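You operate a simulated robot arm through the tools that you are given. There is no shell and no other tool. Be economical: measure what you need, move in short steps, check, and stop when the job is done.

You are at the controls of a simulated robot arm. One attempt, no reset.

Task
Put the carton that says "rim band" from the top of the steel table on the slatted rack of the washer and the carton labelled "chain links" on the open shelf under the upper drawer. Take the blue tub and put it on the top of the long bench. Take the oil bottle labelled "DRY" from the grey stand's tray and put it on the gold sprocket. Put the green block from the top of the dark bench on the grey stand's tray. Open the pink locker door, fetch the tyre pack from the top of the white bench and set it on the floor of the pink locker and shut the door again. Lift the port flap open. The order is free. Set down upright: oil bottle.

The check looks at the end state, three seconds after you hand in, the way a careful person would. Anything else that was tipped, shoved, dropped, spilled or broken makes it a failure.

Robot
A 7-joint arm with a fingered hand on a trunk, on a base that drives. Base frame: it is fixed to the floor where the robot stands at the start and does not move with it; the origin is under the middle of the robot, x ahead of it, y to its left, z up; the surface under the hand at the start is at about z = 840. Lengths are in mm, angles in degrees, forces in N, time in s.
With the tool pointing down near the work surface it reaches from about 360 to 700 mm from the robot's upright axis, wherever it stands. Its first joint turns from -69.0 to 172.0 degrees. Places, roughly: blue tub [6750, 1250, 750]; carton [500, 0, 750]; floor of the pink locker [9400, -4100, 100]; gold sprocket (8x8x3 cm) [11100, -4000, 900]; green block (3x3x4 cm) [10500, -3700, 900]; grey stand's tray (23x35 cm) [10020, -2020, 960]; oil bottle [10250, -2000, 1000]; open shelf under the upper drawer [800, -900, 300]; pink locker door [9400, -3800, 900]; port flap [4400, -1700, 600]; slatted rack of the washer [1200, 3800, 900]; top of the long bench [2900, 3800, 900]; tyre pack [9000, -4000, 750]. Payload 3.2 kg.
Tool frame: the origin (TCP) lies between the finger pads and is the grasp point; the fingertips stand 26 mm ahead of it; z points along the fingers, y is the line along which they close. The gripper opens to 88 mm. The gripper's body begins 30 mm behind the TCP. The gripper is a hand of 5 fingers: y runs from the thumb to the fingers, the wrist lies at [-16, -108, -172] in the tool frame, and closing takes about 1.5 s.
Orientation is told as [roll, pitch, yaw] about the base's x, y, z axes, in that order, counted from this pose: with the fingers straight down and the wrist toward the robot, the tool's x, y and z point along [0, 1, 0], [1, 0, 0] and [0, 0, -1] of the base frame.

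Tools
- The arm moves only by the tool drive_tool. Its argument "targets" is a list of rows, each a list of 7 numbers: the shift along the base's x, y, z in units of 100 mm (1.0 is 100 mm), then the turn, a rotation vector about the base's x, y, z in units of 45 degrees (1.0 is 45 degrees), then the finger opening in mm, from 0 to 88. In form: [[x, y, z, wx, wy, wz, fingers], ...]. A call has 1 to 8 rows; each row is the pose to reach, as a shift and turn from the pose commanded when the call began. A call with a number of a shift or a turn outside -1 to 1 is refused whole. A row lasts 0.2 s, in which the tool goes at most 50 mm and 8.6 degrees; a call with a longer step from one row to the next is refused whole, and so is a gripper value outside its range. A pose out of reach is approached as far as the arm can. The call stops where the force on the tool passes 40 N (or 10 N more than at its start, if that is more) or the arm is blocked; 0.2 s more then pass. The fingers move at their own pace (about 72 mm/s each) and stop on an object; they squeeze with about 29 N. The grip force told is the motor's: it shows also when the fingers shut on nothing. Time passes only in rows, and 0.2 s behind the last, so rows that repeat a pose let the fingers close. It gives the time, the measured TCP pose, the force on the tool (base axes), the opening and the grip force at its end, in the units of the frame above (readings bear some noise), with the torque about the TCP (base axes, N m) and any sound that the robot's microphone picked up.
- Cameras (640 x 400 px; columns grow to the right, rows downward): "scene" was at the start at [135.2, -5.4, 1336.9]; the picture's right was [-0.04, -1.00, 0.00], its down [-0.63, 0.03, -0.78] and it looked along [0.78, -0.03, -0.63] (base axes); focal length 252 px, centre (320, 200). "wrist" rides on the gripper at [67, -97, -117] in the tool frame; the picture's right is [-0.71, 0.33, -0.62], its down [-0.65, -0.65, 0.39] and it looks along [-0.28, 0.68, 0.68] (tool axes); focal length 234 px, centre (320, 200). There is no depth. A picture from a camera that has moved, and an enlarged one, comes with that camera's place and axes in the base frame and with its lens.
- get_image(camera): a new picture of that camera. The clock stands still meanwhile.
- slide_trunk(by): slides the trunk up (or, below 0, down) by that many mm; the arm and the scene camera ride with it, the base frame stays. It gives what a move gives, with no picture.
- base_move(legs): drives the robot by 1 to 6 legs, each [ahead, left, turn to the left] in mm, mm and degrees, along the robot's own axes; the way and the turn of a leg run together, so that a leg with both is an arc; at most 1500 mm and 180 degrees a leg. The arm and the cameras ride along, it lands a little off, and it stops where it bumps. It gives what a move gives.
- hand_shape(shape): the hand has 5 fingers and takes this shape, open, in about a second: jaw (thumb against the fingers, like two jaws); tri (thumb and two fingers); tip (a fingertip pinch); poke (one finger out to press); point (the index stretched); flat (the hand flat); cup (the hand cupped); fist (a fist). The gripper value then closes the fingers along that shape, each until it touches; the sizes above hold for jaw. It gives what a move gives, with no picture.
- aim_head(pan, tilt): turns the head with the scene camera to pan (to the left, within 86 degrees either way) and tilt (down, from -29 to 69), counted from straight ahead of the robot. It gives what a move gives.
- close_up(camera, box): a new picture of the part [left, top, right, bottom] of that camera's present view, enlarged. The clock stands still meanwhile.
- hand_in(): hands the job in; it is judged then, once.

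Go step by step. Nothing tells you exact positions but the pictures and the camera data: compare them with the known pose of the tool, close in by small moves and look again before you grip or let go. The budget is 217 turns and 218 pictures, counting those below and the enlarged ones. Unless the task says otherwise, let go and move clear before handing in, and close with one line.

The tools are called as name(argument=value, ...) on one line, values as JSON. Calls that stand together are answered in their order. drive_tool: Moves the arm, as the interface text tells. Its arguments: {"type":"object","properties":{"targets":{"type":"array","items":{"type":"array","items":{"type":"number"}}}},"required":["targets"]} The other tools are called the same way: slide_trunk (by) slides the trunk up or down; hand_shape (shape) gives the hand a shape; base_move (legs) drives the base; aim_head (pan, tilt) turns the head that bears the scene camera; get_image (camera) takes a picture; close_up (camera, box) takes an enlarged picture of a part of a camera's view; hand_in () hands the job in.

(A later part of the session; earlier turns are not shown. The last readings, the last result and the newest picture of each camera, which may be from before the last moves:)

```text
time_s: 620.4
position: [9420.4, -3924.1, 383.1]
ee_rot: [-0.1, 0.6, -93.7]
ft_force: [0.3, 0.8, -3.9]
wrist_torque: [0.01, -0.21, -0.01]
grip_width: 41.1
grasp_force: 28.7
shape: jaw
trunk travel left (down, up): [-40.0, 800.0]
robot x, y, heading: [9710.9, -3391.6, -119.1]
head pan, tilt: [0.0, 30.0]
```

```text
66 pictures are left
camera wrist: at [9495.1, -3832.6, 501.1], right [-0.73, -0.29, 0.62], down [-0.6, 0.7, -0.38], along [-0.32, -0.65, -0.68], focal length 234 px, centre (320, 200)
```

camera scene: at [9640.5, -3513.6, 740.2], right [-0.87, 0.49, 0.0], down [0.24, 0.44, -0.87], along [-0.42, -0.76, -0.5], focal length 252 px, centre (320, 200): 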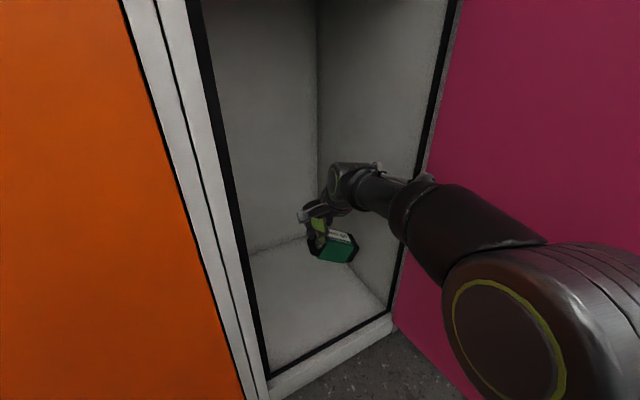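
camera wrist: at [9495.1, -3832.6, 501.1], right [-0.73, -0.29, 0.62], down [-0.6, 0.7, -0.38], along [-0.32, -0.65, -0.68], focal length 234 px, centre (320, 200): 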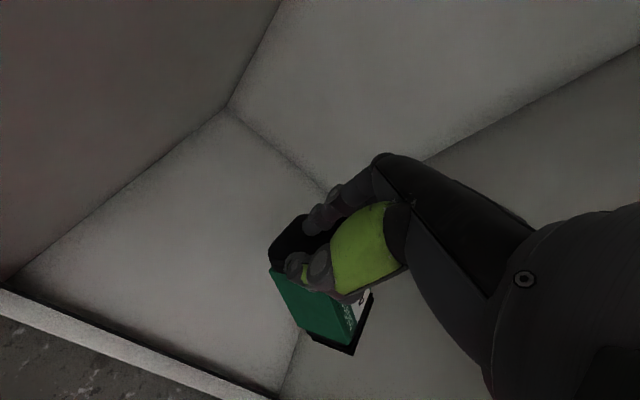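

The pack hangs inside over the locker floor (z≈95). I lower it stepwise.

slide_trunk(by=-40)

drive_tool(targets=[[0, 0, -0.45, 0, 0, 0, 30], [0, 0, -0.9, 0, 0, 0, 30], [0, 0, -1.0, 0, 0, 0, 30]])

drive_tool(targets=[[0, 0, -0.3, 0, 0, 0, 30], [0, 0, -0.6, 0, 0, 0, 30]])

get_image(camera="wrist")

```text
time_s: 621.2
position: [9421.5, -3924.3, 344.3]
ee_rot: [-0.1, 0.4, -93.7]
ft_force: [0.3, 0.7, -4.7]
wrist_torque: [0.0, -0.23, 0.01]
grip_width: 41.3
grasp_force: 29.0
shape: jaw
trunk travel left (down, up): [0.0, 840.0]
robot x, y, heading: [9705.8, -3389.2, -119.2]
head pan, tilt: [0.0, 30.0]
```

```text
time_s: 622.0
position: [9422.0, -3924.0, 242.3]
ee_rot: [-0.1, 0.3, -93.8]
ft_force: [0.6, 0.0, -3.7]
wrist_torque: [-0.02, -0.19, -0.01]
grip_width: 41.4
grasp_force: 29.3
shape: jaw
trunk travel left (down, up): [0.0, 840.0]
robot x, y, heading: [9712.7, -3389.3, -118.8]
head pan, tilt: [0.0, 30.0]
```

```text
time_s: 622.6
position: [9419.8, -3922.1, 180.5]
ee_rot: [-0.1, 0.5, -93.8]
ft_force: [0.6, -0.6, -2.4]
wrist_torque: [0.0, -0.14, 0.0]
grip_width: 41.2
grasp_force: 29.1
shape: jaw
trunk travel left (down, up): [0.0, 840.0]
robot x, y, heading: [9713.2, -3389.5, -119.0]
head pan, tilt: [0.0, 30.0]
```

```text
65 pictures are left
camera wrist: at [9493.7, -3831.3, 299.2], right [-0.73, -0.29, 0.62], down [-0.6, 0.7, -0.38], along [-0.33, -0.66, -0.68], focal length 234 px, centre (320, 200)
```

wrist: 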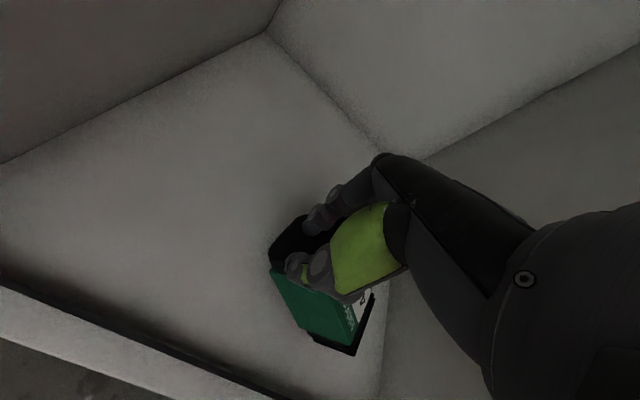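

Nearly touching. I lower in small steps until contact.

drive_tool(targets=[[0, 0, -0.07, 0, 0, 0, 30], [0, 0, -0.14, 0, 0, 0, 30]])

drive_tool(targets=[[0, 0, -0.07, 0, 0, 0, 30], [0, 0, -0.14, 0, 0, 0, 30]])

```text
time_s: 623.2
position: [9419.7, -3923.1, 168.6]
ee_rot: [-0.1, 0.3, -93.8]
ft_force: [1.2, 0.0, -0.4]
wrist_torque: [-0.09, 0.07, 0.05]
grip_width: 40.9
grasp_force: 28.6
shape: jaw
trunk travel left (down, up): [0.0, 840.0]
robot x, y, heading: [9709.5, -3388.5, -119.0]
head pan, tilt: [0.0, 30.0]
```

```text
time_s: 623.8
position: [9421.0, -3922.6, 156.5]
ee_rot: [-0.2, 0.4, -93.7]
ft_force: [2.2, -0.6, 0.7]
wrist_torque: [-0.14, 0.17, 0.13]
grip_width: 41.0
grasp_force: 28.5
shape: jaw
trunk travel left (down, up): [0.0, 840.0]
robot x, y, heading: [9712.0, -3387.3, -119.0]
head pan, tilt: [0.0, 30.0]
```

drive_tool(targets=[[0, 0, -0.07, 0, 0, 0, 30], [0, 0, -0.14, 0, 0, 0, 30]])

get_image(camera="wrist")

```text
time_s: 624.4
position: [9422.5, -3923.2, 143.2]
ee_rot: [-0.2, 0.3, -93.8]
ft_force: [2.0, -0.3, 1.2]
wrist_torque: [-0.11, 0.29, 0.05]
grip_width: 40.6
grasp_force: 29.3
shape: jaw
trunk travel left (down, up): [0.0, 840.0]
robot x, y, heading: [9710.9, -3388.9, -119.0]
head pan, tilt: [0.0, 30.0]
```

```text
64 pictures are left
camera wrist: at [9495.6, -3831.9, 259.9], right [-0.73, -0.29, 0.62], down [-0.6, 0.7, -0.38], along [-0.33, -0.66, -0.68], focal length 234 px, centre (320, 200)
```

wrist: 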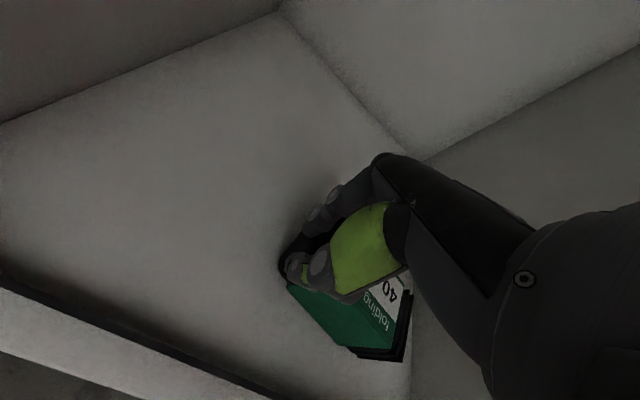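

The pack has levelled onto the floor. A last few millimetres, then I open and rise.

drive_tool(targets=[[0, 0, -0.05, 0, 0, 0, 30], [0, 0, -0.05, 0, 0, 0, 30]])

drive_tool(targets=[[0, 0, 0, 0, 0, 0, 60], [0, 0, 0, 0, 0, 0, 88], [0, 0, 0, 0, 0, 0, 88], [0, 0, 0, 0, 0, 0, 88], [0, 0, 0.3, 0, 0, 0, 88], [0, 0, 0.75, 0, 0, 0, 88], [0, 0, 1.0, 0, 0, 0, 88]])

get_image(camera="wrist")

```text
time_s: 625.0
position: [9421.9, -3923.9, 138.2]
ee_rot: [-0.1, 0.2, -93.9]
ft_force: [4.1, 0.3, 6.9]
wrist_torque: [-0.14, 0.9, 0.02]
grip_width: 40.7
grasp_force: 29.4
shape: jaw
trunk travel left (down, up): [0.0, 840.0]
robot x, y, heading: [9706.9, -3387.0, -119.1]
head pan, tilt: [0.0, 30.0]
```

```text
time_s: 626.6
position: [9420.6, -3924.3, 235.3]
ee_rot: [-0.1, 0.3, -93.9]
ft_force: [-0.2, 0.3, 0.5]
wrist_torque: [0.02, -0.01, -0.02]
grip_width: 87.7
grasp_force: 0.0
shape: jaw
trunk travel left (down, up): [0.0, 840.0]
robot x, y, heading: [9711.0, -3391.6, -119.0]
head pan, tilt: [0.0, 30.0]
```

```text
63 pictures are left
camera wrist: at [9493.8, -3833.6, 353.9], right [-0.73, -0.29, 0.62], down [-0.6, 0.7, -0.38], along [-0.32, -0.65, -0.68], focal length 234 px, centre (320, 200)
```

wrist: 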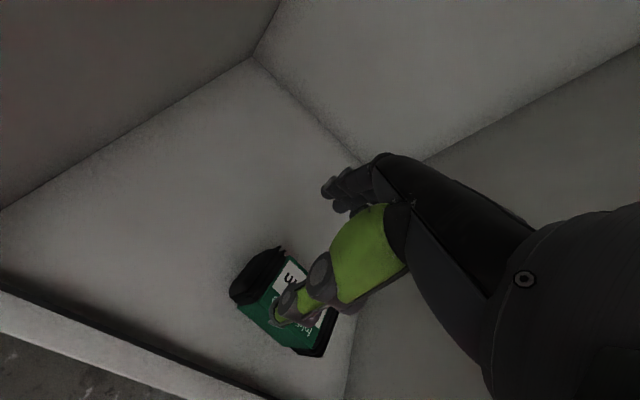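

The tyre pack lies flat on the locker floor. I back out, raise, and go round to the bench side of the door to swing it shut.

base_move(legs=[[-333, -82, 0]])

slide_trunk(by=400)

slide_trunk(by=400)

base_move(legs=[[0, 0, -61], [980, 0, 0], [0, 0, 118]])

aim_head(pan=10, tilt=40)

get_image(camera="scene")

```text
time_s: 628.8
position: [9515.8, -3601.4, 235.1]
ee_rot: [-0.1, 0.4, -93.2]
ft_force: [0.0, 0.6, -0.1]
wrist_torque: [0.0, -0.02, -0.04]
grip_width: 88.0
grasp_force: 0.0
shape: jaw
trunk travel left (down, up): [0.0, 840.0]
robot x, y, heading: [9799.2, -3060.4, -118.5]
head pan, tilt: [0.0, 30.0]
```

```text
time_s: 632.6
position: [9514.4, -3600.8, 635.2]
ee_rot: [0.0, 0.4, -93.2]
ft_force: [-0.4, -0.1, 1.1]
wrist_torque: [0.01, 0.01, -0.04]
grip_width: 87.6
grasp_force: 0.0
shape: jaw
trunk travel left (down, up): [-400.0, 440.0]
robot x, y, heading: [9798.5, -3062.0, -118.2]
head pan, tilt: [0.0, 30.0]
```

```text
time_s: 636.5
position: [9515.4, -3601.3, 1036.4]
ee_rot: [0.0, 0.3, -93.2]
ft_force: [-0.3, 0.7, 0.1]
wrist_torque: [0.0, 0.01, -0.01]
grip_width: 87.8
grasp_force: 0.0
shape: jaw
trunk travel left (down, up): [-800.0, 40.0]
robot x, y, heading: [9799.7, -3058.0, -118.7]
head pan, tilt: [0.0, 30.0]
```

```text
time_s: 647.9
position: [8932.3, -3690.5, 1038.9]
ee_rot: [-1.2, 0.2, -56.3]
ft_force: [-13.9, 2.2, 4.8]
wrist_torque: [-0.13, 0.27, -0.54]
grip_width: 83.3
grasp_force: 0.1
shape: jaw
trunk travel left (down, up): [-800.0, 40.0]
robot x, y, heading: [8840.7, -3086.6, -80.3]
head pan, tilt: [0.0, 30.0]
stopped in leg 3: the force on the tool passed its limit at 56 N (the readings are from after the stop); the commanded pose is now the measured one
```

```text
time_s: 648.6
position: [8932.6, -3689.7, 1039.8]
ee_rot: [-1.0, 0.0, -56.1]
ft_force: [-17.6, 1.4, 5.8]
wrist_torque: [-0.22, 0.34, -0.69]
grip_width: 83.1
grasp_force: 0.0
shape: jaw
trunk travel left (down, up): [-800.0, 40.0]
robot x, y, heading: [8840.6, -3083.5, -80.5]
head pan, tilt: [10.0, 40.0]
```

```text
62 pictures are left
camera scene: at [8870.2, -3212.8, 1485.4], right [-0.94, -0.34, 0.0], down [-0.21, 0.6, -0.77], along [0.26, -0.72, -0.64], focal length 252 px, centre (320, 200)
```

scene: 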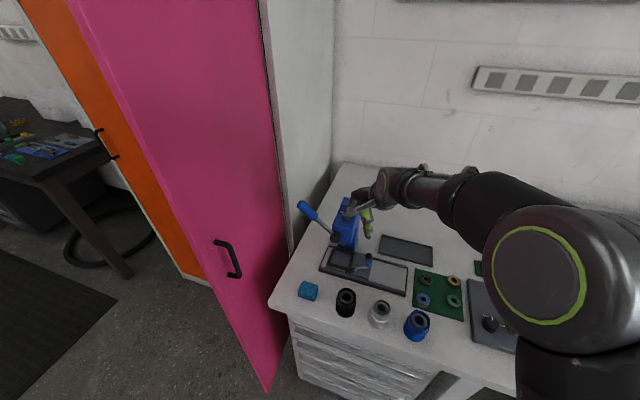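

I hit the press sideways with the hand because I had not raised enough; I back the turn off at once, raise, and check the press.

base_move(legs=[[0, 0, -12]])

slide_trunk(by=40)

drive_tool(targets=[[0, 0.2, 0.4, 0, 0, 0, 88], [0, 0.4, 0.8, 0, 0, 0, 88], [0, 0.4, 1.0, 0, 0, 0, 88]])

close_up(camera="scene", box=[200, 150, 440, 300])

```text
time_s: 649.8
position: [8809.7, -3697.9, 1038.9]
ee_rot: [-1.1, 0.3, -68.0]
ft_force: [-0.3, 0.0, 0.0]
wrist_torque: [0.0, -0.01, 0.0]
grip_width: 87.8
grasp_force: 0.0
shape: jaw
trunk travel left (down, up): [-800.0, 40.0]
robot x, y, heading: [8841.4, -3082.0, -92.4]
head pan, tilt: [10.0, 40.0]
```

```text
time_s: 650.6
position: [8810.4, -3698.0, 1078.8]
ee_rot: [-1.0, 0.3, -68.0]
ft_force: [-0.6, 0.7, -0.9]
wrist_torque: [0.02, -0.01, -0.02]
grip_width: 87.8
grasp_force: 0.0
shape: jaw
trunk travel left (down, up): [-840.0, 0.0]
robot x, y, heading: [8841.3, -3080.6, -92.4]
head pan, tilt: [10.0, 40.0]
```

```text
time_s: 651.4
position: [8812.1, -3658.6, 1177.4]
ee_rot: [-1.1, 0.4, -68.0]
ft_force: [0.1, 0.4, 0.0]
wrist_torque: [0.02, 0.04, 0.0]
grip_width: 87.9
grasp_force: 0.1
shape: jaw
trunk travel left (down, up): [-840.0, 0.0]
robot x, y, heading: [8840.7, -3085.1, -92.0]
head pan, tilt: [10.0, 40.0]
```

```text
2.67 times, centred on (320, 225) of scene
camera zoom: at [8849.5, -3220.6, 1524.9], right [-0.99, -0.13, 0.0], down [-0.09, 0.64, -0.77], along [0.1, -0.76, -0.64], focal length 672 px, centre (320, 133)
```

zoom: 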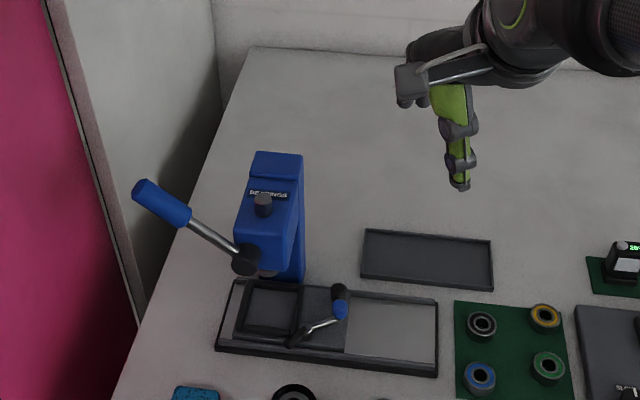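

The press is undamaged and in place. Now, high enough, I turn left so the closed hand comes to the door's outer side.

drive_tool(targets=[[0, 0, 0, 0, 0, 0, 40], [0, 0, 0, 0, 0, 0, 0], [0, 0, 0, 0, 0, 0, 0], [0, 0, 0, 0, 0, 0, 0]])

base_move(legs=[[0, 0, 31]])

base_move(legs=[[61, 154, 0], [77, 50, 0]])

get_image(camera="scene")

```text
time_s: 652.4
position: [8812.5, -3657.7, 1176.9]
ee_rot: [-1.2, 0.3, -68.0]
ft_force: [0.7, 0.2, -0.2]
wrist_torque: [-0.02, 0.02, 0.01]
grip_width: 0.1
grasp_force: 26.1
shape: jaw
trunk travel left (down, up): [-840.0, 0.0]
robot x, y, heading: [8838.7, -3081.1, -92.1]
head pan, tilt: [10.0, 40.0]
```

```text
time_s: 654.3
position: [9110.0, -3592.2, 1177.8]
ee_rot: [-1.0, 0.2, -37.3]
ft_force: [0.1, -0.9, -0.2]
wrist_torque: [0.0, 0.02, -0.02]
grip_width: 0.0
grasp_force: 28.7
shape: jaw
trunk travel left (down, up): [-840.0, 0.0]
robot x, y, heading: [8842.6, -3081.0, -61.6]
head pan, tilt: [10.0, 40.0]
```

```text
time_s: 656.5
position: [9354.3, -3618.5, 1178.4]
ee_rot: [-1.3, 0.3, -37.5]
ft_force: [-0.6, -0.6, 0.1]
wrist_torque: [0.0, 0.03, 0.0]
grip_width: 0.1
grasp_force: 28.6
shape: jaw
trunk travel left (down, up): [-840.0, 0.0]
robot x, y, heading: [9085.5, -3110.9, -61.9]
head pan, tilt: [10.0, 40.0]
```

```text
60 pictures are left
camera scene: at [9163.0, -3222.6, 1525.1], right [-0.79, -0.62, 0.0], down [-0.4, 0.5, -0.77], along [0.47, -0.6, -0.64], focal length 252 px, centre (320, 200)
```

scene: 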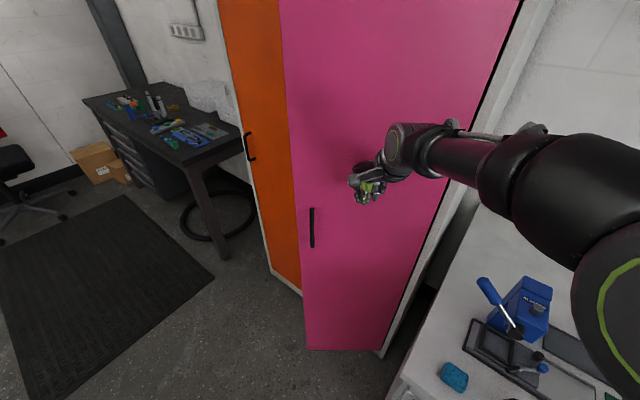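

The door follows, now about 30° open. I continue the sweep.

base_move(legs=[[85, 22, 0], [60, -12, 0]])

drive_tool(targets=[[0, -0.2, 0, 0, 0, 0, 0], [0, -0.4, 0, 0, 0, 0, 0], [0, -0.6, 0, 0, 0, 0, 0], [0, -0.8, 0, 0, 0, 0, 0]])

get_image(camera="scene")

```text
time_s: 658.2
position: [9430.3, -3743.8, 1178.2]
ee_rot: [-1.1, 0.3, -37.7]
ft_force: [1.0, -0.3, 0.0]
wrist_torque: [0.03, -0.02, 0.01]
grip_width: 0.0
grasp_force: 29.3
shape: jaw
trunk travel left (down, up): [-840.0, 0.0]
robot x, y, heading: [9167.6, -3234.8, -61.9]
head pan, tilt: [10.0, 40.0]
```

```text
time_s: 658.7
position: [9434.3, -3751.2, 1175.5]
ee_rot: [-0.6, 1.4, -36.5]
ft_force: [4.3, 25.1, 4.0]
wrist_torque: [-1.59, 0.22, -0.27]
grip_width: 0.1
grasp_force: 29.0
shape: jaw
trunk travel left (down, up): [-840.0, 0.0]
robot x, y, heading: [9165.1, -3230.0, -61.7]
head pan, tilt: [10.0, 40.0]
stopped in row 2: the force on the tool passed its limit at 50 N (the readings are from after the stop); the commanded pose is now the measured one
```

```text
59 pictures are left
camera scene: at [9237.3, -3333.7, 1526.2], right [-0.79, -0.62, 0.0], down [-0.4, 0.5, -0.77], along [0.48, -0.61, -0.64], focal length 252 px, centre (320, 200)
```

scene: 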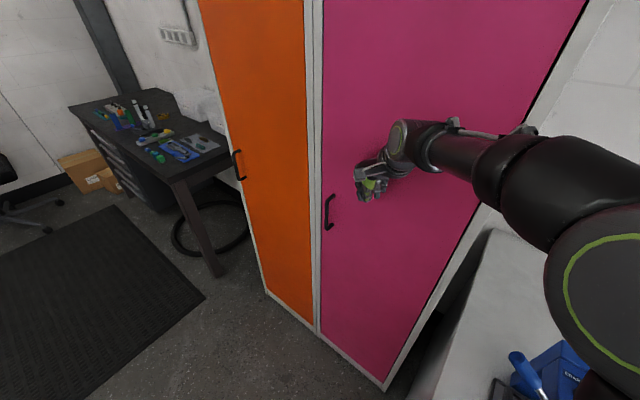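

The door is fully shut. Now the dark bench with the green block: I back off and drive over to it.

base_move(legs=[[-230, 0, 0], [0, 0, 61.8], [1200, 0, 0], [0, 0, -60]])

aim_head(pan=0, tilt=25)

get_image(camera="scene")

```text
time_s: 671.4
position: [10530.9, -3517.4, 1170.9]
ee_rot: [-0.5, 1.6, -33.7]
ft_force: [-0.2, 0.6, 0.3]
wrist_torque: [0.0, 0.0, 0.01]
grip_width: 0.0
grasp_force: 29.1
shape: jaw
trunk travel left (down, up): [-840.0, 0.0]
robot x, y, heading: [10235.0, -3001.6, -58.2]
head pan, tilt: [10.0, 40.0]
```

```text
time_s: 672.2
position: [10531.1, -3517.9, 1171.0]
ee_rot: [-0.6, 1.6, -33.8]
ft_force: [0.1, -0.6, 0.2]
wrist_torque: [-0.01, 0.03, -0.03]
grip_width: 0.0
grasp_force: 29.2
shape: jaw
trunk travel left (down, up): [-840.0, 0.0]
robot x, y, heading: [10230.2, -3001.1, -58.4]
head pan, tilt: [0.0, 25.0]
```

```text
58 pictures are left
camera scene: at [10305.9, -3127.0, 1548.3], right [-0.85, -0.52, 0.0], down [-0.22, 0.36, -0.91], along [0.47, -0.77, -0.42], focal length 252 px, centre (320, 200)
```

scene: 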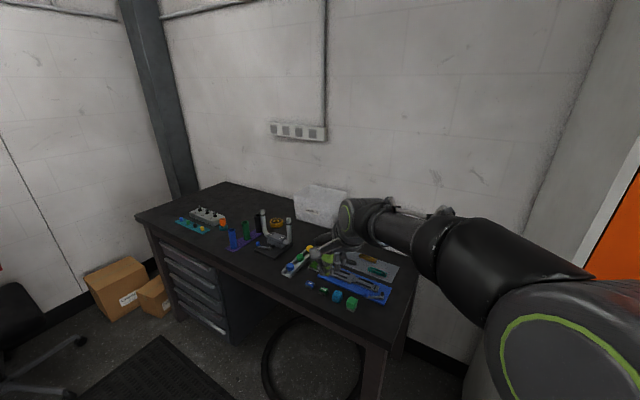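

close_up(camera="scene", box=[160, 180, 420, 330])

close_up(camera="scene", box=[290, 240, 400, 315])

```text
2.46 times, centred on (290, 255) of scene
camera zoom: at [10305.9, -3127.0, 1548.3], right [-0.85, -0.52, 0.0], down [-0.22, 0.36, -0.91], along [0.47, -0.77, -0.42], focal length 620 px, centre (394, 65)
```

zoom: 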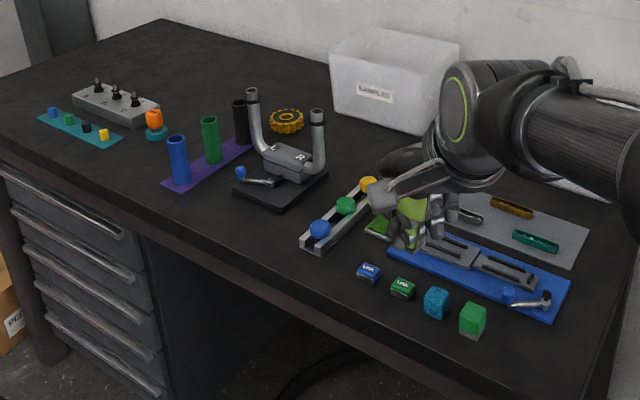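

```text
5.33 times, centred on (345, 278) of scene
camera zoom: at [10305.9, -3127.0, 1548.3], right [-0.85, -0.52, 0.0], down [-0.22, 0.36, -0.91], along [0.47, -0.77, -0.42], focal length 1344 px, centre (187, -213)
```

zoom: 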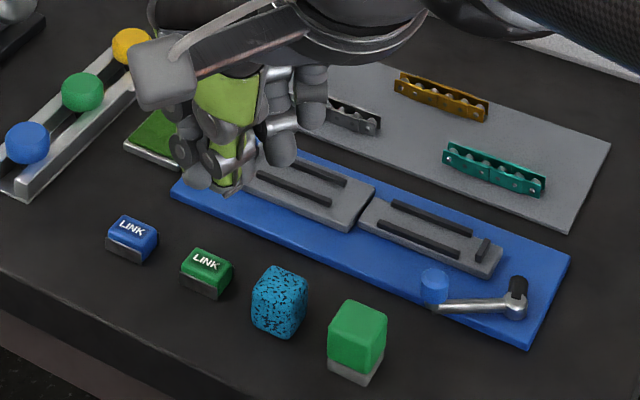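

The green block (green cube with grey foot) is at about (10523, −3677); the gold sprocket near (11086, −3972). I line up facing the bench with the hand open above the block.

base_move(legs=[[0, 0, -31.6], [0, 296, 0], [70, 0, 0]])

drive_tool(targets=[[0, 0, 0, 0, 0, -0.18, 60], [0, 0, -0.3, 0, 0, -0.36, 88], [0, 0, -0.7, 0, -0.03, -0.54, 88], [0, 0, -1.0, 0, -0.03, -0.547, 88]])

get_image(camera="wrist")

```text
time_s: 676.4
position: [10501.1, -3673.4, 1171.5]
ee_rot: [-0.6, 1.5, -66.2]
ft_force: [0.7, -0.5, -0.5]
wrist_torque: [-0.01, 0.02, -0.01]
grip_width: 0.0
grasp_force: 28.6
shape: jaw
trunk travel left (down, up): [-840.0, 0.0]
robot x, y, heading: [10525.9, -3081.5, -90.8]
head pan, tilt: [0.0, 25.0]
```

```text
time_s: 677.4
position: [10500.2, -3675.8, 1069.6]
ee_rot: [0.7, 1.2, -90.9]
ft_force: [0.2, -0.1, 0.4]
wrist_torque: [-0.03, 0.02, -0.03]
grip_width: 87.8
grasp_force: 0.1
shape: jaw
trunk travel left (down, up): [-840.0, 0.0]
robot x, y, heading: [10528.2, -3079.9, -91.0]
head pan, tilt: [0.0, 25.0]
```

```text
55 pictures are left
camera wrist: at [10567.8, -3582.8, 1190.4], right [-0.72, -0.33, 0.61], down [-0.63, 0.67, -0.38], along [-0.28, -0.66, -0.7], focal length 234 px, centre (320, 200)
```

wrist: 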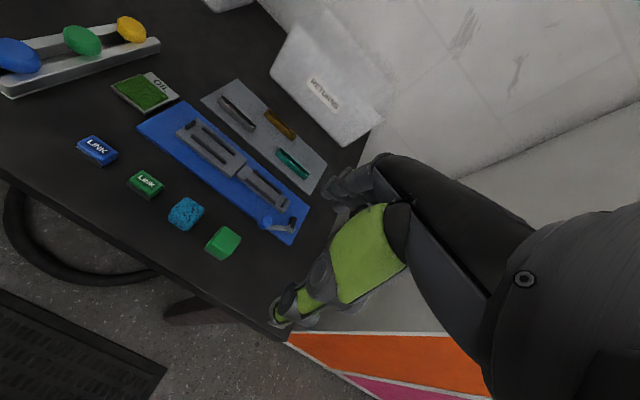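

Block centre ≈(10538, −3692), top z≈913. I move over it and lower halfway, then check.

drive_tool(targets=[[0.15, -0.08, -0.3, 0, -0.02, 0, 88], [0.3, -0.16, -0.6, 0, -0.02, 0.02, 88], [0.3, -0.16, -0.95, 0, -0.02, 0.02, 88]])

get_image(camera="wrist")

```text
time_s: 678.2
position: [10529.3, -3695.0, 976.3]
ee_rot: [2.1, 1.2, -90.4]
ft_force: [-0.2, -1.1, -0.6]
wrist_torque: [0.02, -0.01, -0.01]
grip_width: 87.8
grasp_force: 0.0
shape: jaw
trunk travel left (down, up): [-840.0, 0.0]
robot x, y, heading: [10528.8, -3080.9, -91.0]
head pan, tilt: [0.0, 25.0]
```

```text
54 pictures are left
camera wrist: at [10591.8, -3601.6, 1097.8], right [-0.73, -0.34, 0.59], down [-0.63, 0.67, -0.4], along [-0.26, -0.66, -0.7], focal length 234 px, centre (320, 200)
```

wrist: 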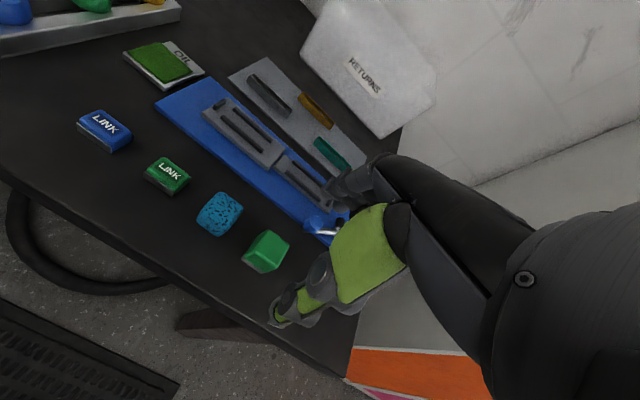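

I correct 8 mm in x and lower to the gripping height.

drive_tool(targets=[[0.08, 0, -0.15, -0.045, -0.02, 0, 88], [0.09, 0, -0.3, -0.045, -0.025, 0, 88]])

slide_trunk(by=-38)

get_image(camera="wrist")

```text
time_s: 678.8
position: [10541.2, -3692.8, 945.8]
ee_rot: [2.7, -0.8, -89.8]
ft_force: [0.1, 0.1, -0.3]
wrist_torque: [-0.02, -0.01, -0.01]
grip_width: 87.9
grasp_force: 0.0
shape: jaw
trunk travel left (down, up): [-840.0, 0.0]
robot x, y, heading: [10526.2, -3082.9, -91.0]
head pan, tilt: [0.0, 25.0]
```

```text
time_s: 679.6
position: [10541.6, -3688.7, 916.5]
ee_rot: [3.0, -1.6, -89.8]
ft_force: [-1.6, 12.4, 25.9]
wrist_torque: [-1.49, 0.83, -0.37]
grip_width: 87.9
grasp_force: 0.1
shape: jaw
trunk travel left (down, up): [-802.0, 38.0]
robot x, y, heading: [10526.3, -3080.9, -90.9]
head pan, tilt: [0.0, 25.0]
```

```text
53 pictures are left
camera wrist: at [10602.7, -3588.7, 1034.0], right [-0.74, -0.32, 0.6], down [-0.63, 0.64, -0.44], along [-0.24, -0.7, -0.67], focal length 234 px, centre (320, 200)
```

wrist: 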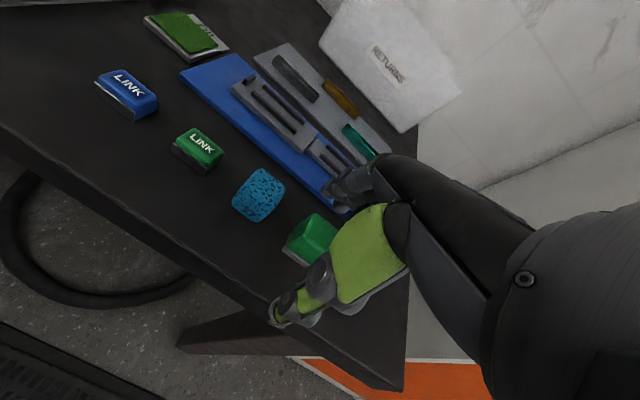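

The far fingertips touch the mat. I rise 4 mm and close on the block.

drive_tool(targets=[[0, 0, 0.07, 0, 0, 0, 88], [0, 0, 0.07, 0, 0, 0, 60], [0, 0, 0.06, 0, 0, 0, 15], [0, 0, 0.06, 0, 0, 0, 15], [0, 0, 0.06, 0, 0, 0, 15], [0, 0, 0.06, 0, 0, 0, 15], [0, 0, 0.06, 0, 0, 0, 15], [0, 0, 0.06, 0, 0, 0, 15]])

get_image(camera="wrist")

```text
time_s: 681.5
position: [10540.9, -3692.4, 920.2]
ee_rot: [2.9, -1.4, -89.9]
ft_force: [-0.6, -0.2, 29.9]
wrist_torque: [-0.42, 0.2, -0.14]
grip_width: 17.6
grasp_force: 29.1
shape: jaw
trunk travel left (down, up): [-802.0, 38.0]
robot x, y, heading: [10526.5, -3081.6, -90.8]
head pan, tilt: [0.0, 25.0]
```

```text
52 pictures are left
camera wrist: at [10602.4, -3591.3, 1037.5], right [-0.74, -0.32, 0.6], down [-0.63, 0.64, -0.44], along [-0.24, -0.7, -0.67], focal length 234 px, centre (320, 200)
```

wrist: 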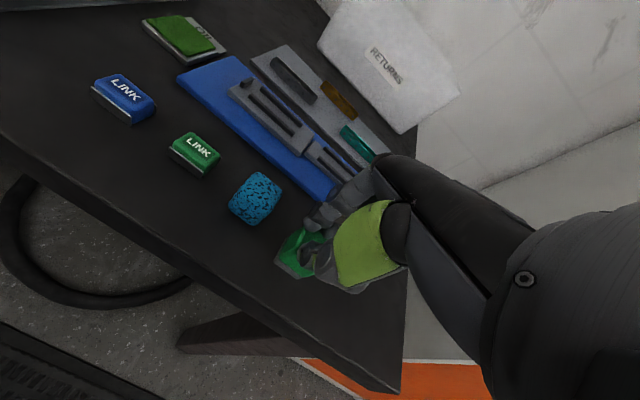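

The fingers closed over the block's top edge, so the block is lower and the far fingers had rested on the gauge on the mat. I open to a narrower width, rise and look.

drive_tool(targets=[[0, 0, 0.02, 0, 0, 0, 40], [0, 0, 0.1, 0, 0, 0, 56], [0, 0, 0.2, 0.03, 0.03, 0, 56], [0, 0, 0.2, 0.03, 0.03, 0, 56]])

close_up(camera="wrist", box=[200, 130, 440, 330])

aim_head(pan=0, tilt=45)

close_up(camera="scene", box=[240, 130, 400, 250])

```text
time_s: 682.5
position: [10543.0, -3691.4, 933.2]
ee_rot: [1.4, 0.7, -89.8]
ft_force: [-0.2, -0.2, 0.5]
wrist_torque: [0.0, -0.01, -0.01]
grip_width: 55.4
grasp_force: 0.0
shape: jaw
trunk travel left (down, up): [-802.0, 38.0]
robot x, y, heading: [10528.4, -3081.9, -91.0]
head pan, tilt: [0.0, 25.0]
```

```text
2.00 times, centred on (320, 230) of wrist
camera zoom: at [10606.8, -3596.7, 1052.9], right [-0.72, -0.34, 0.6], down [-0.64, 0.66, -0.4], along [-0.26, -0.67, -0.69], focal length 468 px, centre (320, 140)
```

zoom: 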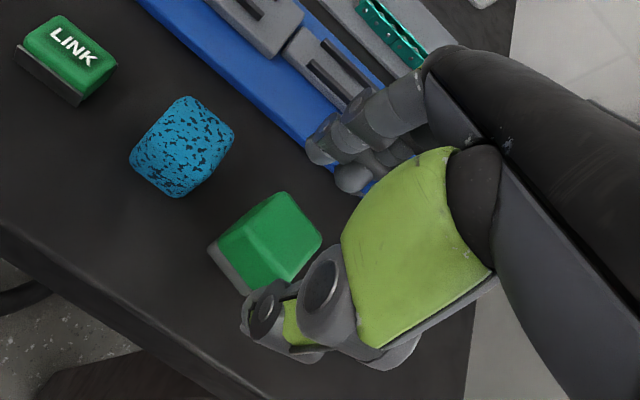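

```text
time_s: 683.3
position: [10542.3, -3693.3, 934.2]
ee_rot: [1.4, 0.6, -89.8]
ft_force: [0.8, 0.0, 0.3]
wrist_torque: [-0.03, -0.02, 0.03]
grip_width: 55.3
grasp_force: 0.0
shape: jaw
trunk travel left (down, up): [-802.0, 38.0]
robot x, y, heading: [10522.4, -3080.8, -91.0]
head pan, tilt: [0.0, 45.0]
```

```text
3.33 times, centred on (320, 190) of scene
camera zoom: at [10523.5, -3214.2, 1479.8], right [-1.0, 0.02, 0.0], down [0.01, 0.71, -0.71], along [-0.01, -0.71, -0.71], focal length 840 px, centre (320, 233)
```

zoom: 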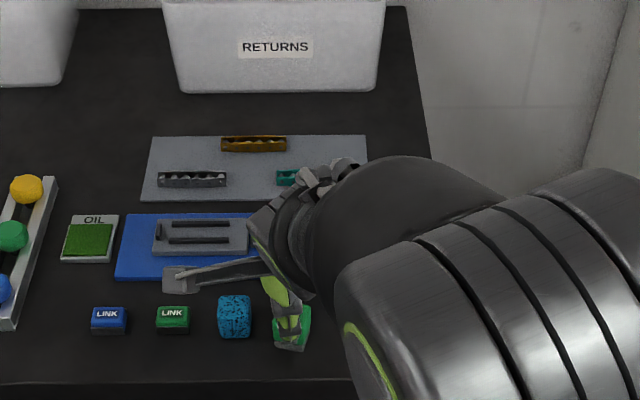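

The block's centre is about (10546, −3689). I lower with the narrower opening.

drive_tool(targets=[[0.03, 0.03, -0.1, 0, 0, 0, 56], [0.03, 0.03, -0.2, 0, 0, 0, 56], [0.03, 0.03, -0.28, 0, 0, 0, 56], [0.03, 0.03, -0.34, 0, 0, 0, 56]])

close_up(camera="wrist", box=[200, 130, 440, 330])

```text
time_s: 684.3
position: [10545.2, -3689.7, 900.7]
ee_rot: [1.4, 0.6, -89.7]
ft_force: [-0.3, 0.9, -0.6]
wrist_torque: [0.0, 0.0, 0.0]
grip_width: 55.7
grasp_force: 0.0
shape: jaw
trunk travel left (down, up): [-802.0, 38.0]
robot x, y, heading: [10529.5, -3080.7, -91.1]
head pan, tilt: [0.0, 45.0]
```

```text
2.00 times, centred on (320, 230) of wrist
camera zoom: at [10609.0, -3593.8, 1019.6], right [-0.72, -0.34, 0.6], down [-0.64, 0.66, -0.4], along [-0.26, -0.67, -0.69], focal length 468 px, centre (320, 140)
```

zoom: 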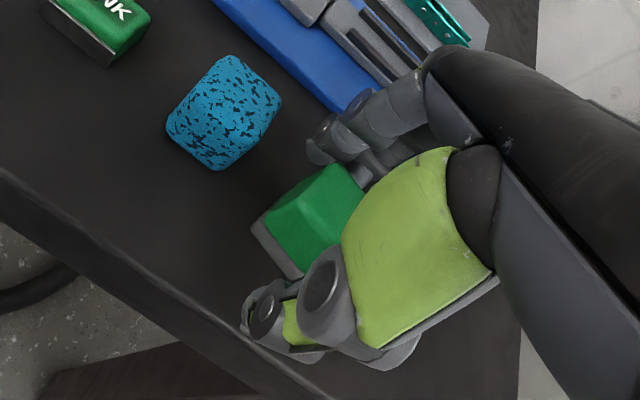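

No contact, and the block sits between thumb and fingers. I close.

drive_tool(targets=[[0, 0, 0, 0, 0, 0, 40], [0, 0, 0, 0, 0, 0, 15], [0, 0, 0, 0, 0, 0, 15], [0, 0, 0, 0, 0, 0, 15], [0, 0, 0, 0, 0, 0, 15]])

drive_tool(targets=[[0, 0, 0.35, 0, 0, 0, 15], [0, 0, 0.75, 0, 0, 0, 15], [0, 0, 1.0, 0, 0, 0, 15]])

get_image(camera="wrist")

```text
time_s: 685.5
position: [10544.9, -3690.1, 901.0]
ee_rot: [1.5, 0.6, -89.9]
ft_force: [0.1, 1.0, 0.1]
wrist_torque: [-0.02, 0.01, -0.01]
grip_width: 25.3
grasp_force: 29.0
shape: jaw
trunk travel left (down, up): [-802.0, 38.0]
robot x, y, heading: [10525.6, -3081.0, -91.1]
head pan, tilt: [0.0, 45.0]
```

```text
time_s: 686.3
position: [10545.1, -3691.6, 1001.2]
ee_rot: [1.5, 0.7, -89.8]
ft_force: [0.9, 0.0, -0.4]
wrist_torque: [-0.01, -0.01, -0.03]
grip_width: 25.1
grasp_force: 29.1
shape: jaw
trunk travel left (down, up): [-802.0, 38.0]
robot x, y, heading: [10529.3, -3080.5, -91.0]
head pan, tilt: [0.0, 45.0]
```

```text
48 pictures are left
camera wrist: at [10608.7, -3595.3, 1120.8], right [-0.72, -0.34, 0.6], down [-0.64, 0.66, -0.4], along [-0.26, -0.67, -0.69], focal length 234 px, centre (320, 200)
```

wrist: 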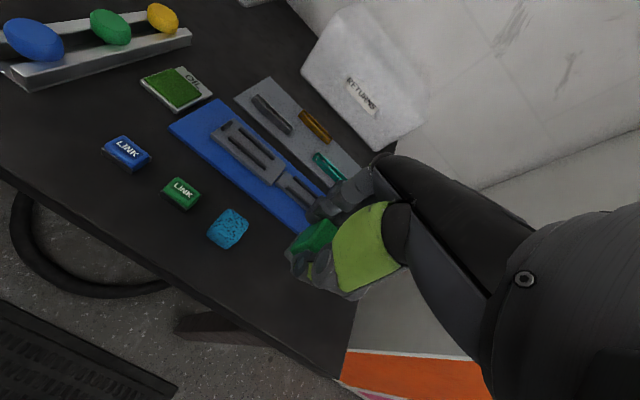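

The green block is held. Next the grey stand's tray near (10020, −2020), beyond the bike; I turn and look that way.

slide_trunk(by=38)

drive_tool(targets=[[0, 0.2, 0.45, 0, 0, 0, 15], [0, 0.6, 0.8, 0, 0, 0, 15], [0, 0.9, 1.0, 0, 0, 0, 15]])

base_move(legs=[[0, 0, 91]])

aim_head(pan=80, tilt=20)

get_image(camera="scene")

```text
time_s: 687.1
position: [10544.9, -3691.8, 1038.4]
ee_rot: [1.6, 0.7, -89.9]
ft_force: [0.2, -0.2, -0.3]
wrist_torque: [-0.02, 0.0, 0.01]
grip_width: 25.0
grasp_force: 28.8
shape: jaw
trunk travel left (down, up): [-840.0, 0.0]
robot x, y, heading: [10526.1, -3084.5, -91.0]
head pan, tilt: [0.0, 45.0]
```

```text
refused: row 2 steps farther than a row can; nothing moved
```

```text
time_s: 691.4
position: [11135.8, -3042.5, 1038.8]
ee_rot: [1.5, 0.7, 2.0]
ft_force: [0.4, -0.2, 0.3]
wrist_torque: [0.0, -0.01, -0.03]
grip_width: 25.0
grasp_force: 29.2
shape: jaw
trunk travel left (down, up): [-840.0, 0.0]
robot x, y, heading: [10527.4, -3084.0, 0.8]
head pan, tilt: [0.0, 45.0]
```

```text
time_s: 692.9
position: [11136.1, -3043.7, 1039.0]
ee_rot: [1.6, 0.7, 1.9]
ft_force: [-0.9, 0.2, 0.7]
wrist_torque: [0.0, 0.02, 0.0]
grip_width: 24.8
grasp_force: 28.9
shape: jaw
trunk travel left (down, up): [-840.0, 0.0]
robot x, y, heading: [10527.5, -3081.7, 0.9]
head pan, tilt: [80.0, 20.0]
```

```text
47 pictures are left
camera scene: at [10590.8, -2990.3, 1556.4], right [0.99, -0.16, 0.0], down [-0.05, -0.34, -0.94], along [0.15, 0.93, -0.34], focal length 252 px, centre (320, 200)
```

scene: 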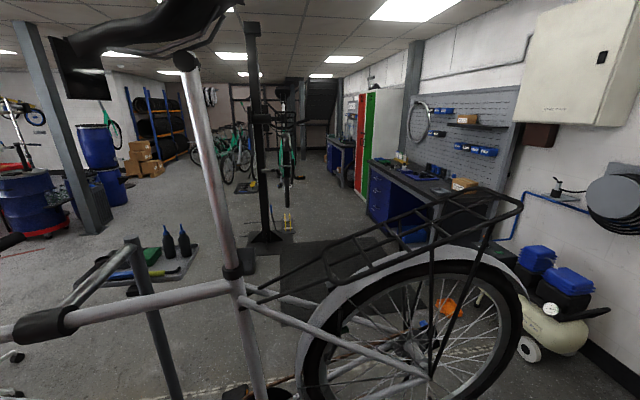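

The tray with two dark bottles is beyond the bike. I'll go round the bike's rear; first I raise and retract the hand, then drive east and look.

drive_tool(targets=[[-0.1, 0, 0.4, 0, 0, 0, 15], [-0.35, 0, 0.8, 0, 0, 0, 15], [-0.7, 0, 1.0, 0, 0, 0, 15], [-1.0, 0, 1.0, 0, 0, 0, 15]])

drive_tool(targets=[[-0.4, 0, 0.3, 0, 0, 0, 15], [-0.8, 0, 0.5, 0, 0, 0, 15]])

base_move(legs=[[700, 0, -0.9]])

aim_head(pan=35, tilt=25)

get_image(camera="scene")

```text
time_s: 693.9
position: [11033.1, -3043.2, 1139.8]
ee_rot: [1.4, 0.5, 2.0]
ft_force: [-1.0, 0.5, -1.0]
wrist_torque: [-0.01, -0.03, 0.01]
grip_width: 24.7
grasp_force: 28.7
shape: jaw
trunk travel left (down, up): [-840.0, 0.0]
robot x, y, heading: [10524.8, -3082.3, 1.2]
head pan, tilt: [80.0, 20.0]
```

```text
time_s: 694.5
position: [10950.5, -3045.2, 1187.0]
ee_rot: [1.6, 0.4, 1.8]
ft_force: [0.0, -0.1, -0.1]
wrist_torque: [0.0, -0.03, -0.01]
grip_width: 24.8
grasp_force: 28.8
shape: jaw
trunk travel left (down, up): [-840.0, 0.0]
robot x, y, heading: [10528.1, -3078.4, 0.8]
head pan, tilt: [80.0, 20.0]
```

```text
time_s: 698.4
position: [11660.9, -3050.3, 1187.7]
ee_rot: [1.5, 0.6, 0.7]
ft_force: [-0.3, 0.0, -0.2]
wrist_torque: [-0.01, -0.01, 0.02]
grip_width: 24.8
grasp_force: 28.9
shape: jaw
trunk travel left (down, up): [-840.0, 0.0]
robot x, y, heading: [11235.5, -3081.6, -0.4]
head pan, tilt: [80.0, 20.0]
```

```text
time_s: 699.5
position: [11660.4, -3050.7, 1187.3]
ee_rot: [1.5, 0.6, 0.7]
ft_force: [-0.5, 0.4, -0.2]
wrist_torque: [-0.01, 0.03, 0.02]
grip_width: 24.6
grasp_force: 29.0
shape: jaw
trunk travel left (down, up): [-840.0, 0.0]
robot x, y, heading: [11232.9, -3081.0, -0.6]
head pan, tilt: [35.0, 25.0]
```

```text
46 pictures are left
camera scene: at [11358.6, -3027.8, 1548.3], right [0.57, -0.82, 0.0], down [-0.35, -0.24, -0.91], along [0.75, 0.52, -0.42], focal length 252 px, centre (320, 200)
```

scene: 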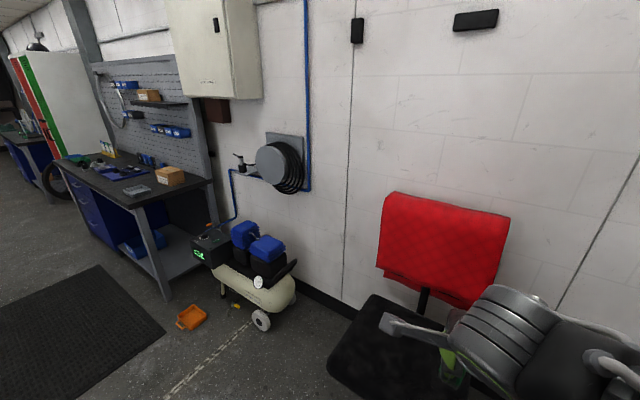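

There's a lane between the bike's raised rear wheel and the chair. I drive through it and then west, north of the bike.

base_move(legs=[[310, 0, 0.5], [0, 0, 90], [1450, 0, 0]])

base_move(legs=[[0, 0, 90], [1300, 0, 0], [0, 0, 90]])

aim_head(pan=0, tilt=35)

get_image(camera="scene")

```text
time_s: 703.6
position: [11855.6, -2789.7, 1187.6]
ee_rot: [1.4, 0.7, 40.1]
ft_force: [0.1, -0.4, 0.3]
wrist_torque: [-0.03, 0.0, 0.01]
grip_width: 24.8
grasp_force: 28.8
shape: jaw
trunk travel left (down, up): [-840.0, 0.0]
robot x, y, heading: [11540.1, -3084.5, 38.8]
head pan, tilt: [35.0, 25.0]
stopped in leg 2: the robot was blocked; the commanded pose is now the measured one
```

```text
time_s: 704.6
position: [11840.7, -2788.6, 1186.8]
ee_rot: [1.5, 0.6, 42.2]
ft_force: [-0.1, -0.2, -0.6]
wrist_torque: [0.02, -0.01, 0.01]
grip_width: 24.6
grasp_force: 29.0
shape: jaw
trunk travel left (down, up): [-840.0, 0.0]
robot x, y, heading: [11539.3, -3093.4, 41.1]
head pan, tilt: [35.0, 25.0]
stopped in leg 1: the robot was blocked; the commanded pose is now the measured one
```

```text
time_s: 705.6
position: [11842.7, -2787.0, 1187.2]
ee_rot: [1.5, 0.5, 42.2]
ft_force: [0.0, 0.7, -0.1]
wrist_torque: [0.0, 0.01, 0.02]
grip_width: 24.8
grasp_force: 28.3
shape: jaw
trunk travel left (down, up): [-840.0, 0.0]
robot x, y, heading: [11539.4, -3090.8, 40.9]
head pan, tilt: [0.0, 35.0]
```

```text
45 pictures are left
camera scene: at [11642.9, -3002.5, 1532.6], right [0.66, -0.75, 0.0], down [-0.43, -0.38, -0.82], along [0.62, 0.54, -0.57], focal length 252 px, centre (320, 200)
```

scene: 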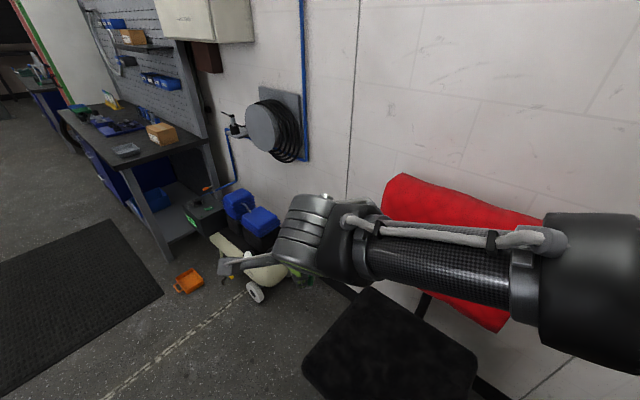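

The base corner met the chair's foot while turning. I back away to the west first, then turn, then pass straight through.

base_move(legs=[[-120, 105, 0], [0, 0, 49]])

aim_head(pan=0, tilt=40)

get_image(camera="scene")

```text
time_s: 709.3
position: [11339.7, -2664.4, 1187.3]
ee_rot: [1.6, 0.6, 92.1]
ft_force: [0.2, 1.0, -0.3]
wrist_torque: [0.04, 0.0, -0.02]
grip_width: 24.7
grasp_force: 29.0
shape: jaw
trunk travel left (down, up): [-840.0, 0.0]
robot x, y, heading: [11374.5, -3090.4, 90.9]
head pan, tilt: [0.0, 35.0]
```

```text
time_s: 710.0
position: [11339.7, -2665.2, 1188.3]
ee_rot: [1.6, 0.6, 92.0]
ft_force: [0.1, -0.1, 0.4]
wrist_torque: [-0.02, -0.02, -0.04]
grip_width: 24.7
grasp_force: 29.2
shape: jaw
trunk travel left (down, up): [-840.0, 0.0]
robot x, y, heading: [11375.3, -3095.1, 91.3]
head pan, tilt: [0.0, 40.0]
```

```text
44 pictures are left
camera scene: at [11374.7, -2958.7, 1525.0], right [1.0, 0.02, 0.0], down [0.01, -0.64, -0.77], along [-0.01, 0.77, -0.64], focal length 252 px, centre (320, 200)
```

scene: 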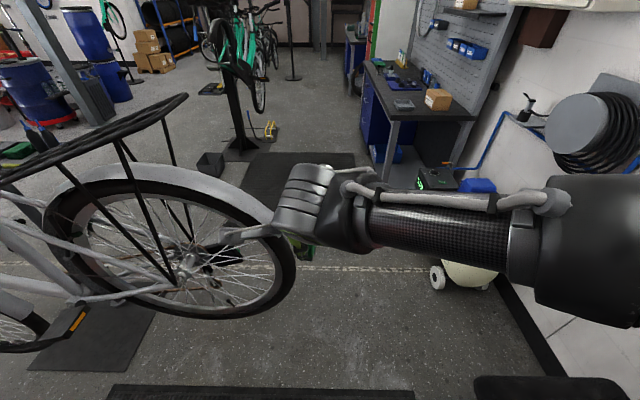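

The lane is about 11290–11900 wide. I shift right to its middle and drive straight through.

base_move(legs=[[0, -190, -1.2], [1450, 0, 0]])

base_move(legs=[[0, 0, 90]])

aim_head(pan=15, tilt=25)

get_image(camera="scene")

```text
time_s: 718.4
position: [11443.5, -1201.9, 1187.6]
ee_rot: [1.5, 0.6, 95.5]
ft_force: [0.2, -0.1, -0.2]
wrist_torque: [-0.01, -0.02, -0.01]
grip_width: 24.6
grasp_force: 28.5
shape: jaw
trunk travel left (down, up): [-840.0, 0.0]
robot x, y, heading: [11507.3, -1626.2, 94.8]
head pan, tilt: [0.0, 40.0]
```

```text
time_s: 722.7
position: [11085.7, -1703.6, 1187.7]
ee_rot: [1.6, 0.6, -172.5]
ft_force: [-0.4, -0.3, -0.9]
wrist_torque: [0.02, 0.0, -0.03]
grip_width: 24.7
grasp_force: 28.7
shape: jaw
trunk travel left (down, up): [-840.0, 0.0]
robot x, y, heading: [11504.6, -1622.1, -173.4]
head pan, tilt: [0.0, 40.0]
```

```text
time_s: 723.5
position: [11084.9, -1704.1, 1188.8]
ee_rot: [1.5, 0.7, -172.4]
ft_force: [-0.9, -0.1, 0.1]
wrist_torque: [0.0, 0.0, 0.02]
grip_width: 24.7
grasp_force: 29.2
shape: jaw
trunk travel left (down, up): [-840.0, 0.0]
robot x, y, heading: [11505.5, -1627.8, -173.4]
head pan, tilt: [15.0, 25.0]
```

```text
43 pictures are left
camera scene: at [11370.9, -1666.3, 1548.3], right [-0.37, 0.93, 0.0], down [0.39, 0.15, -0.91], along [-0.84, -0.33, -0.42], focal length 252 px, centre (320, 200)
```

scene: 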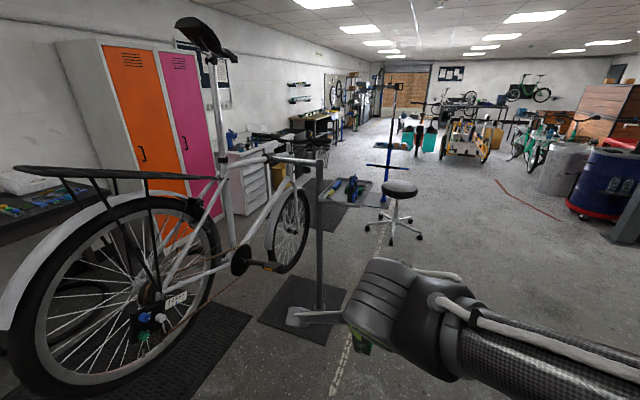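

The grey stand's tray with the bottle is at about (10040, −2030). I drive to its north side and face it.

base_move(legs=[[0, 0, -6.6], [0, -180, 0], [1440, 0, 0], [0, 0, 90]])

aim_head(pan=5, tilt=40)

get_image(camera="scene")

get_image(camera="wrist")

```text
time_s: 735.9
position: [10114.7, -1868.0, 1189.6]
ee_rot: [1.5, 0.6, -91.3]
ft_force: [-0.5, -0.1, -0.2]
wrist_torque: [0.01, 0.01, -0.02]
grip_width: 24.4
grasp_force: 28.7
shape: jaw
trunk travel left (down, up): [-840.0, 0.0]
robot x, y, heading: [10106.3, -1437.7, -92.3]
head pan, tilt: [15.0, 25.0]
```

```text
time_s: 736.6
position: [10114.5, -1868.9, 1188.1]
ee_rot: [1.5, 0.6, -91.2]
ft_force: [0.4, -1.3, -0.8]
wrist_torque: [0.01, -0.02, -0.01]
grip_width: 24.4
grasp_force: 29.0
shape: jaw
trunk travel left (down, up): [-840.0, 0.0]
robot x, y, heading: [10104.2, -1437.4, -92.5]
head pan, tilt: [5.0, 40.0]
```

```text
42 pictures are left
camera scene: at [10103.8, -1575.7, 1525.1], right [-1.0, -0.05, 0.0], down [-0.03, 0.64, -0.77], along [0.04, -0.77, -0.64], focal length 252 px, centre (320, 200)
```

scene: 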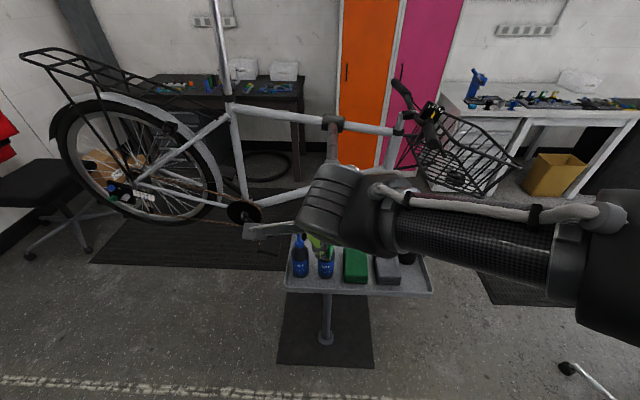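

```text
41 pictures are left
camera wrist: at [10181.3, -1773.5, 1307.5], right [-0.73, -0.32, 0.6], down [-0.62, 0.67, -0.4], along [-0.28, -0.67, -0.69], focal length 234 px, centre (320, 200)
```

wrist: 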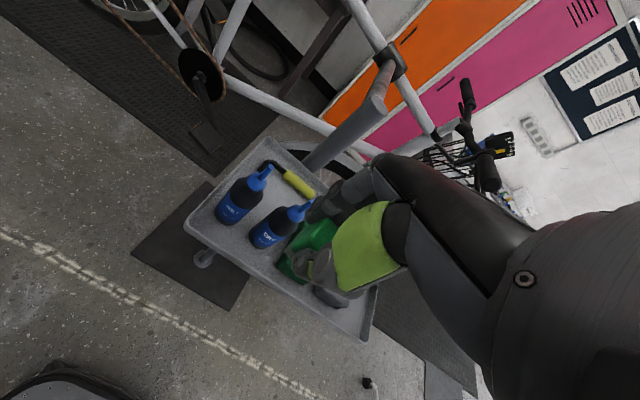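

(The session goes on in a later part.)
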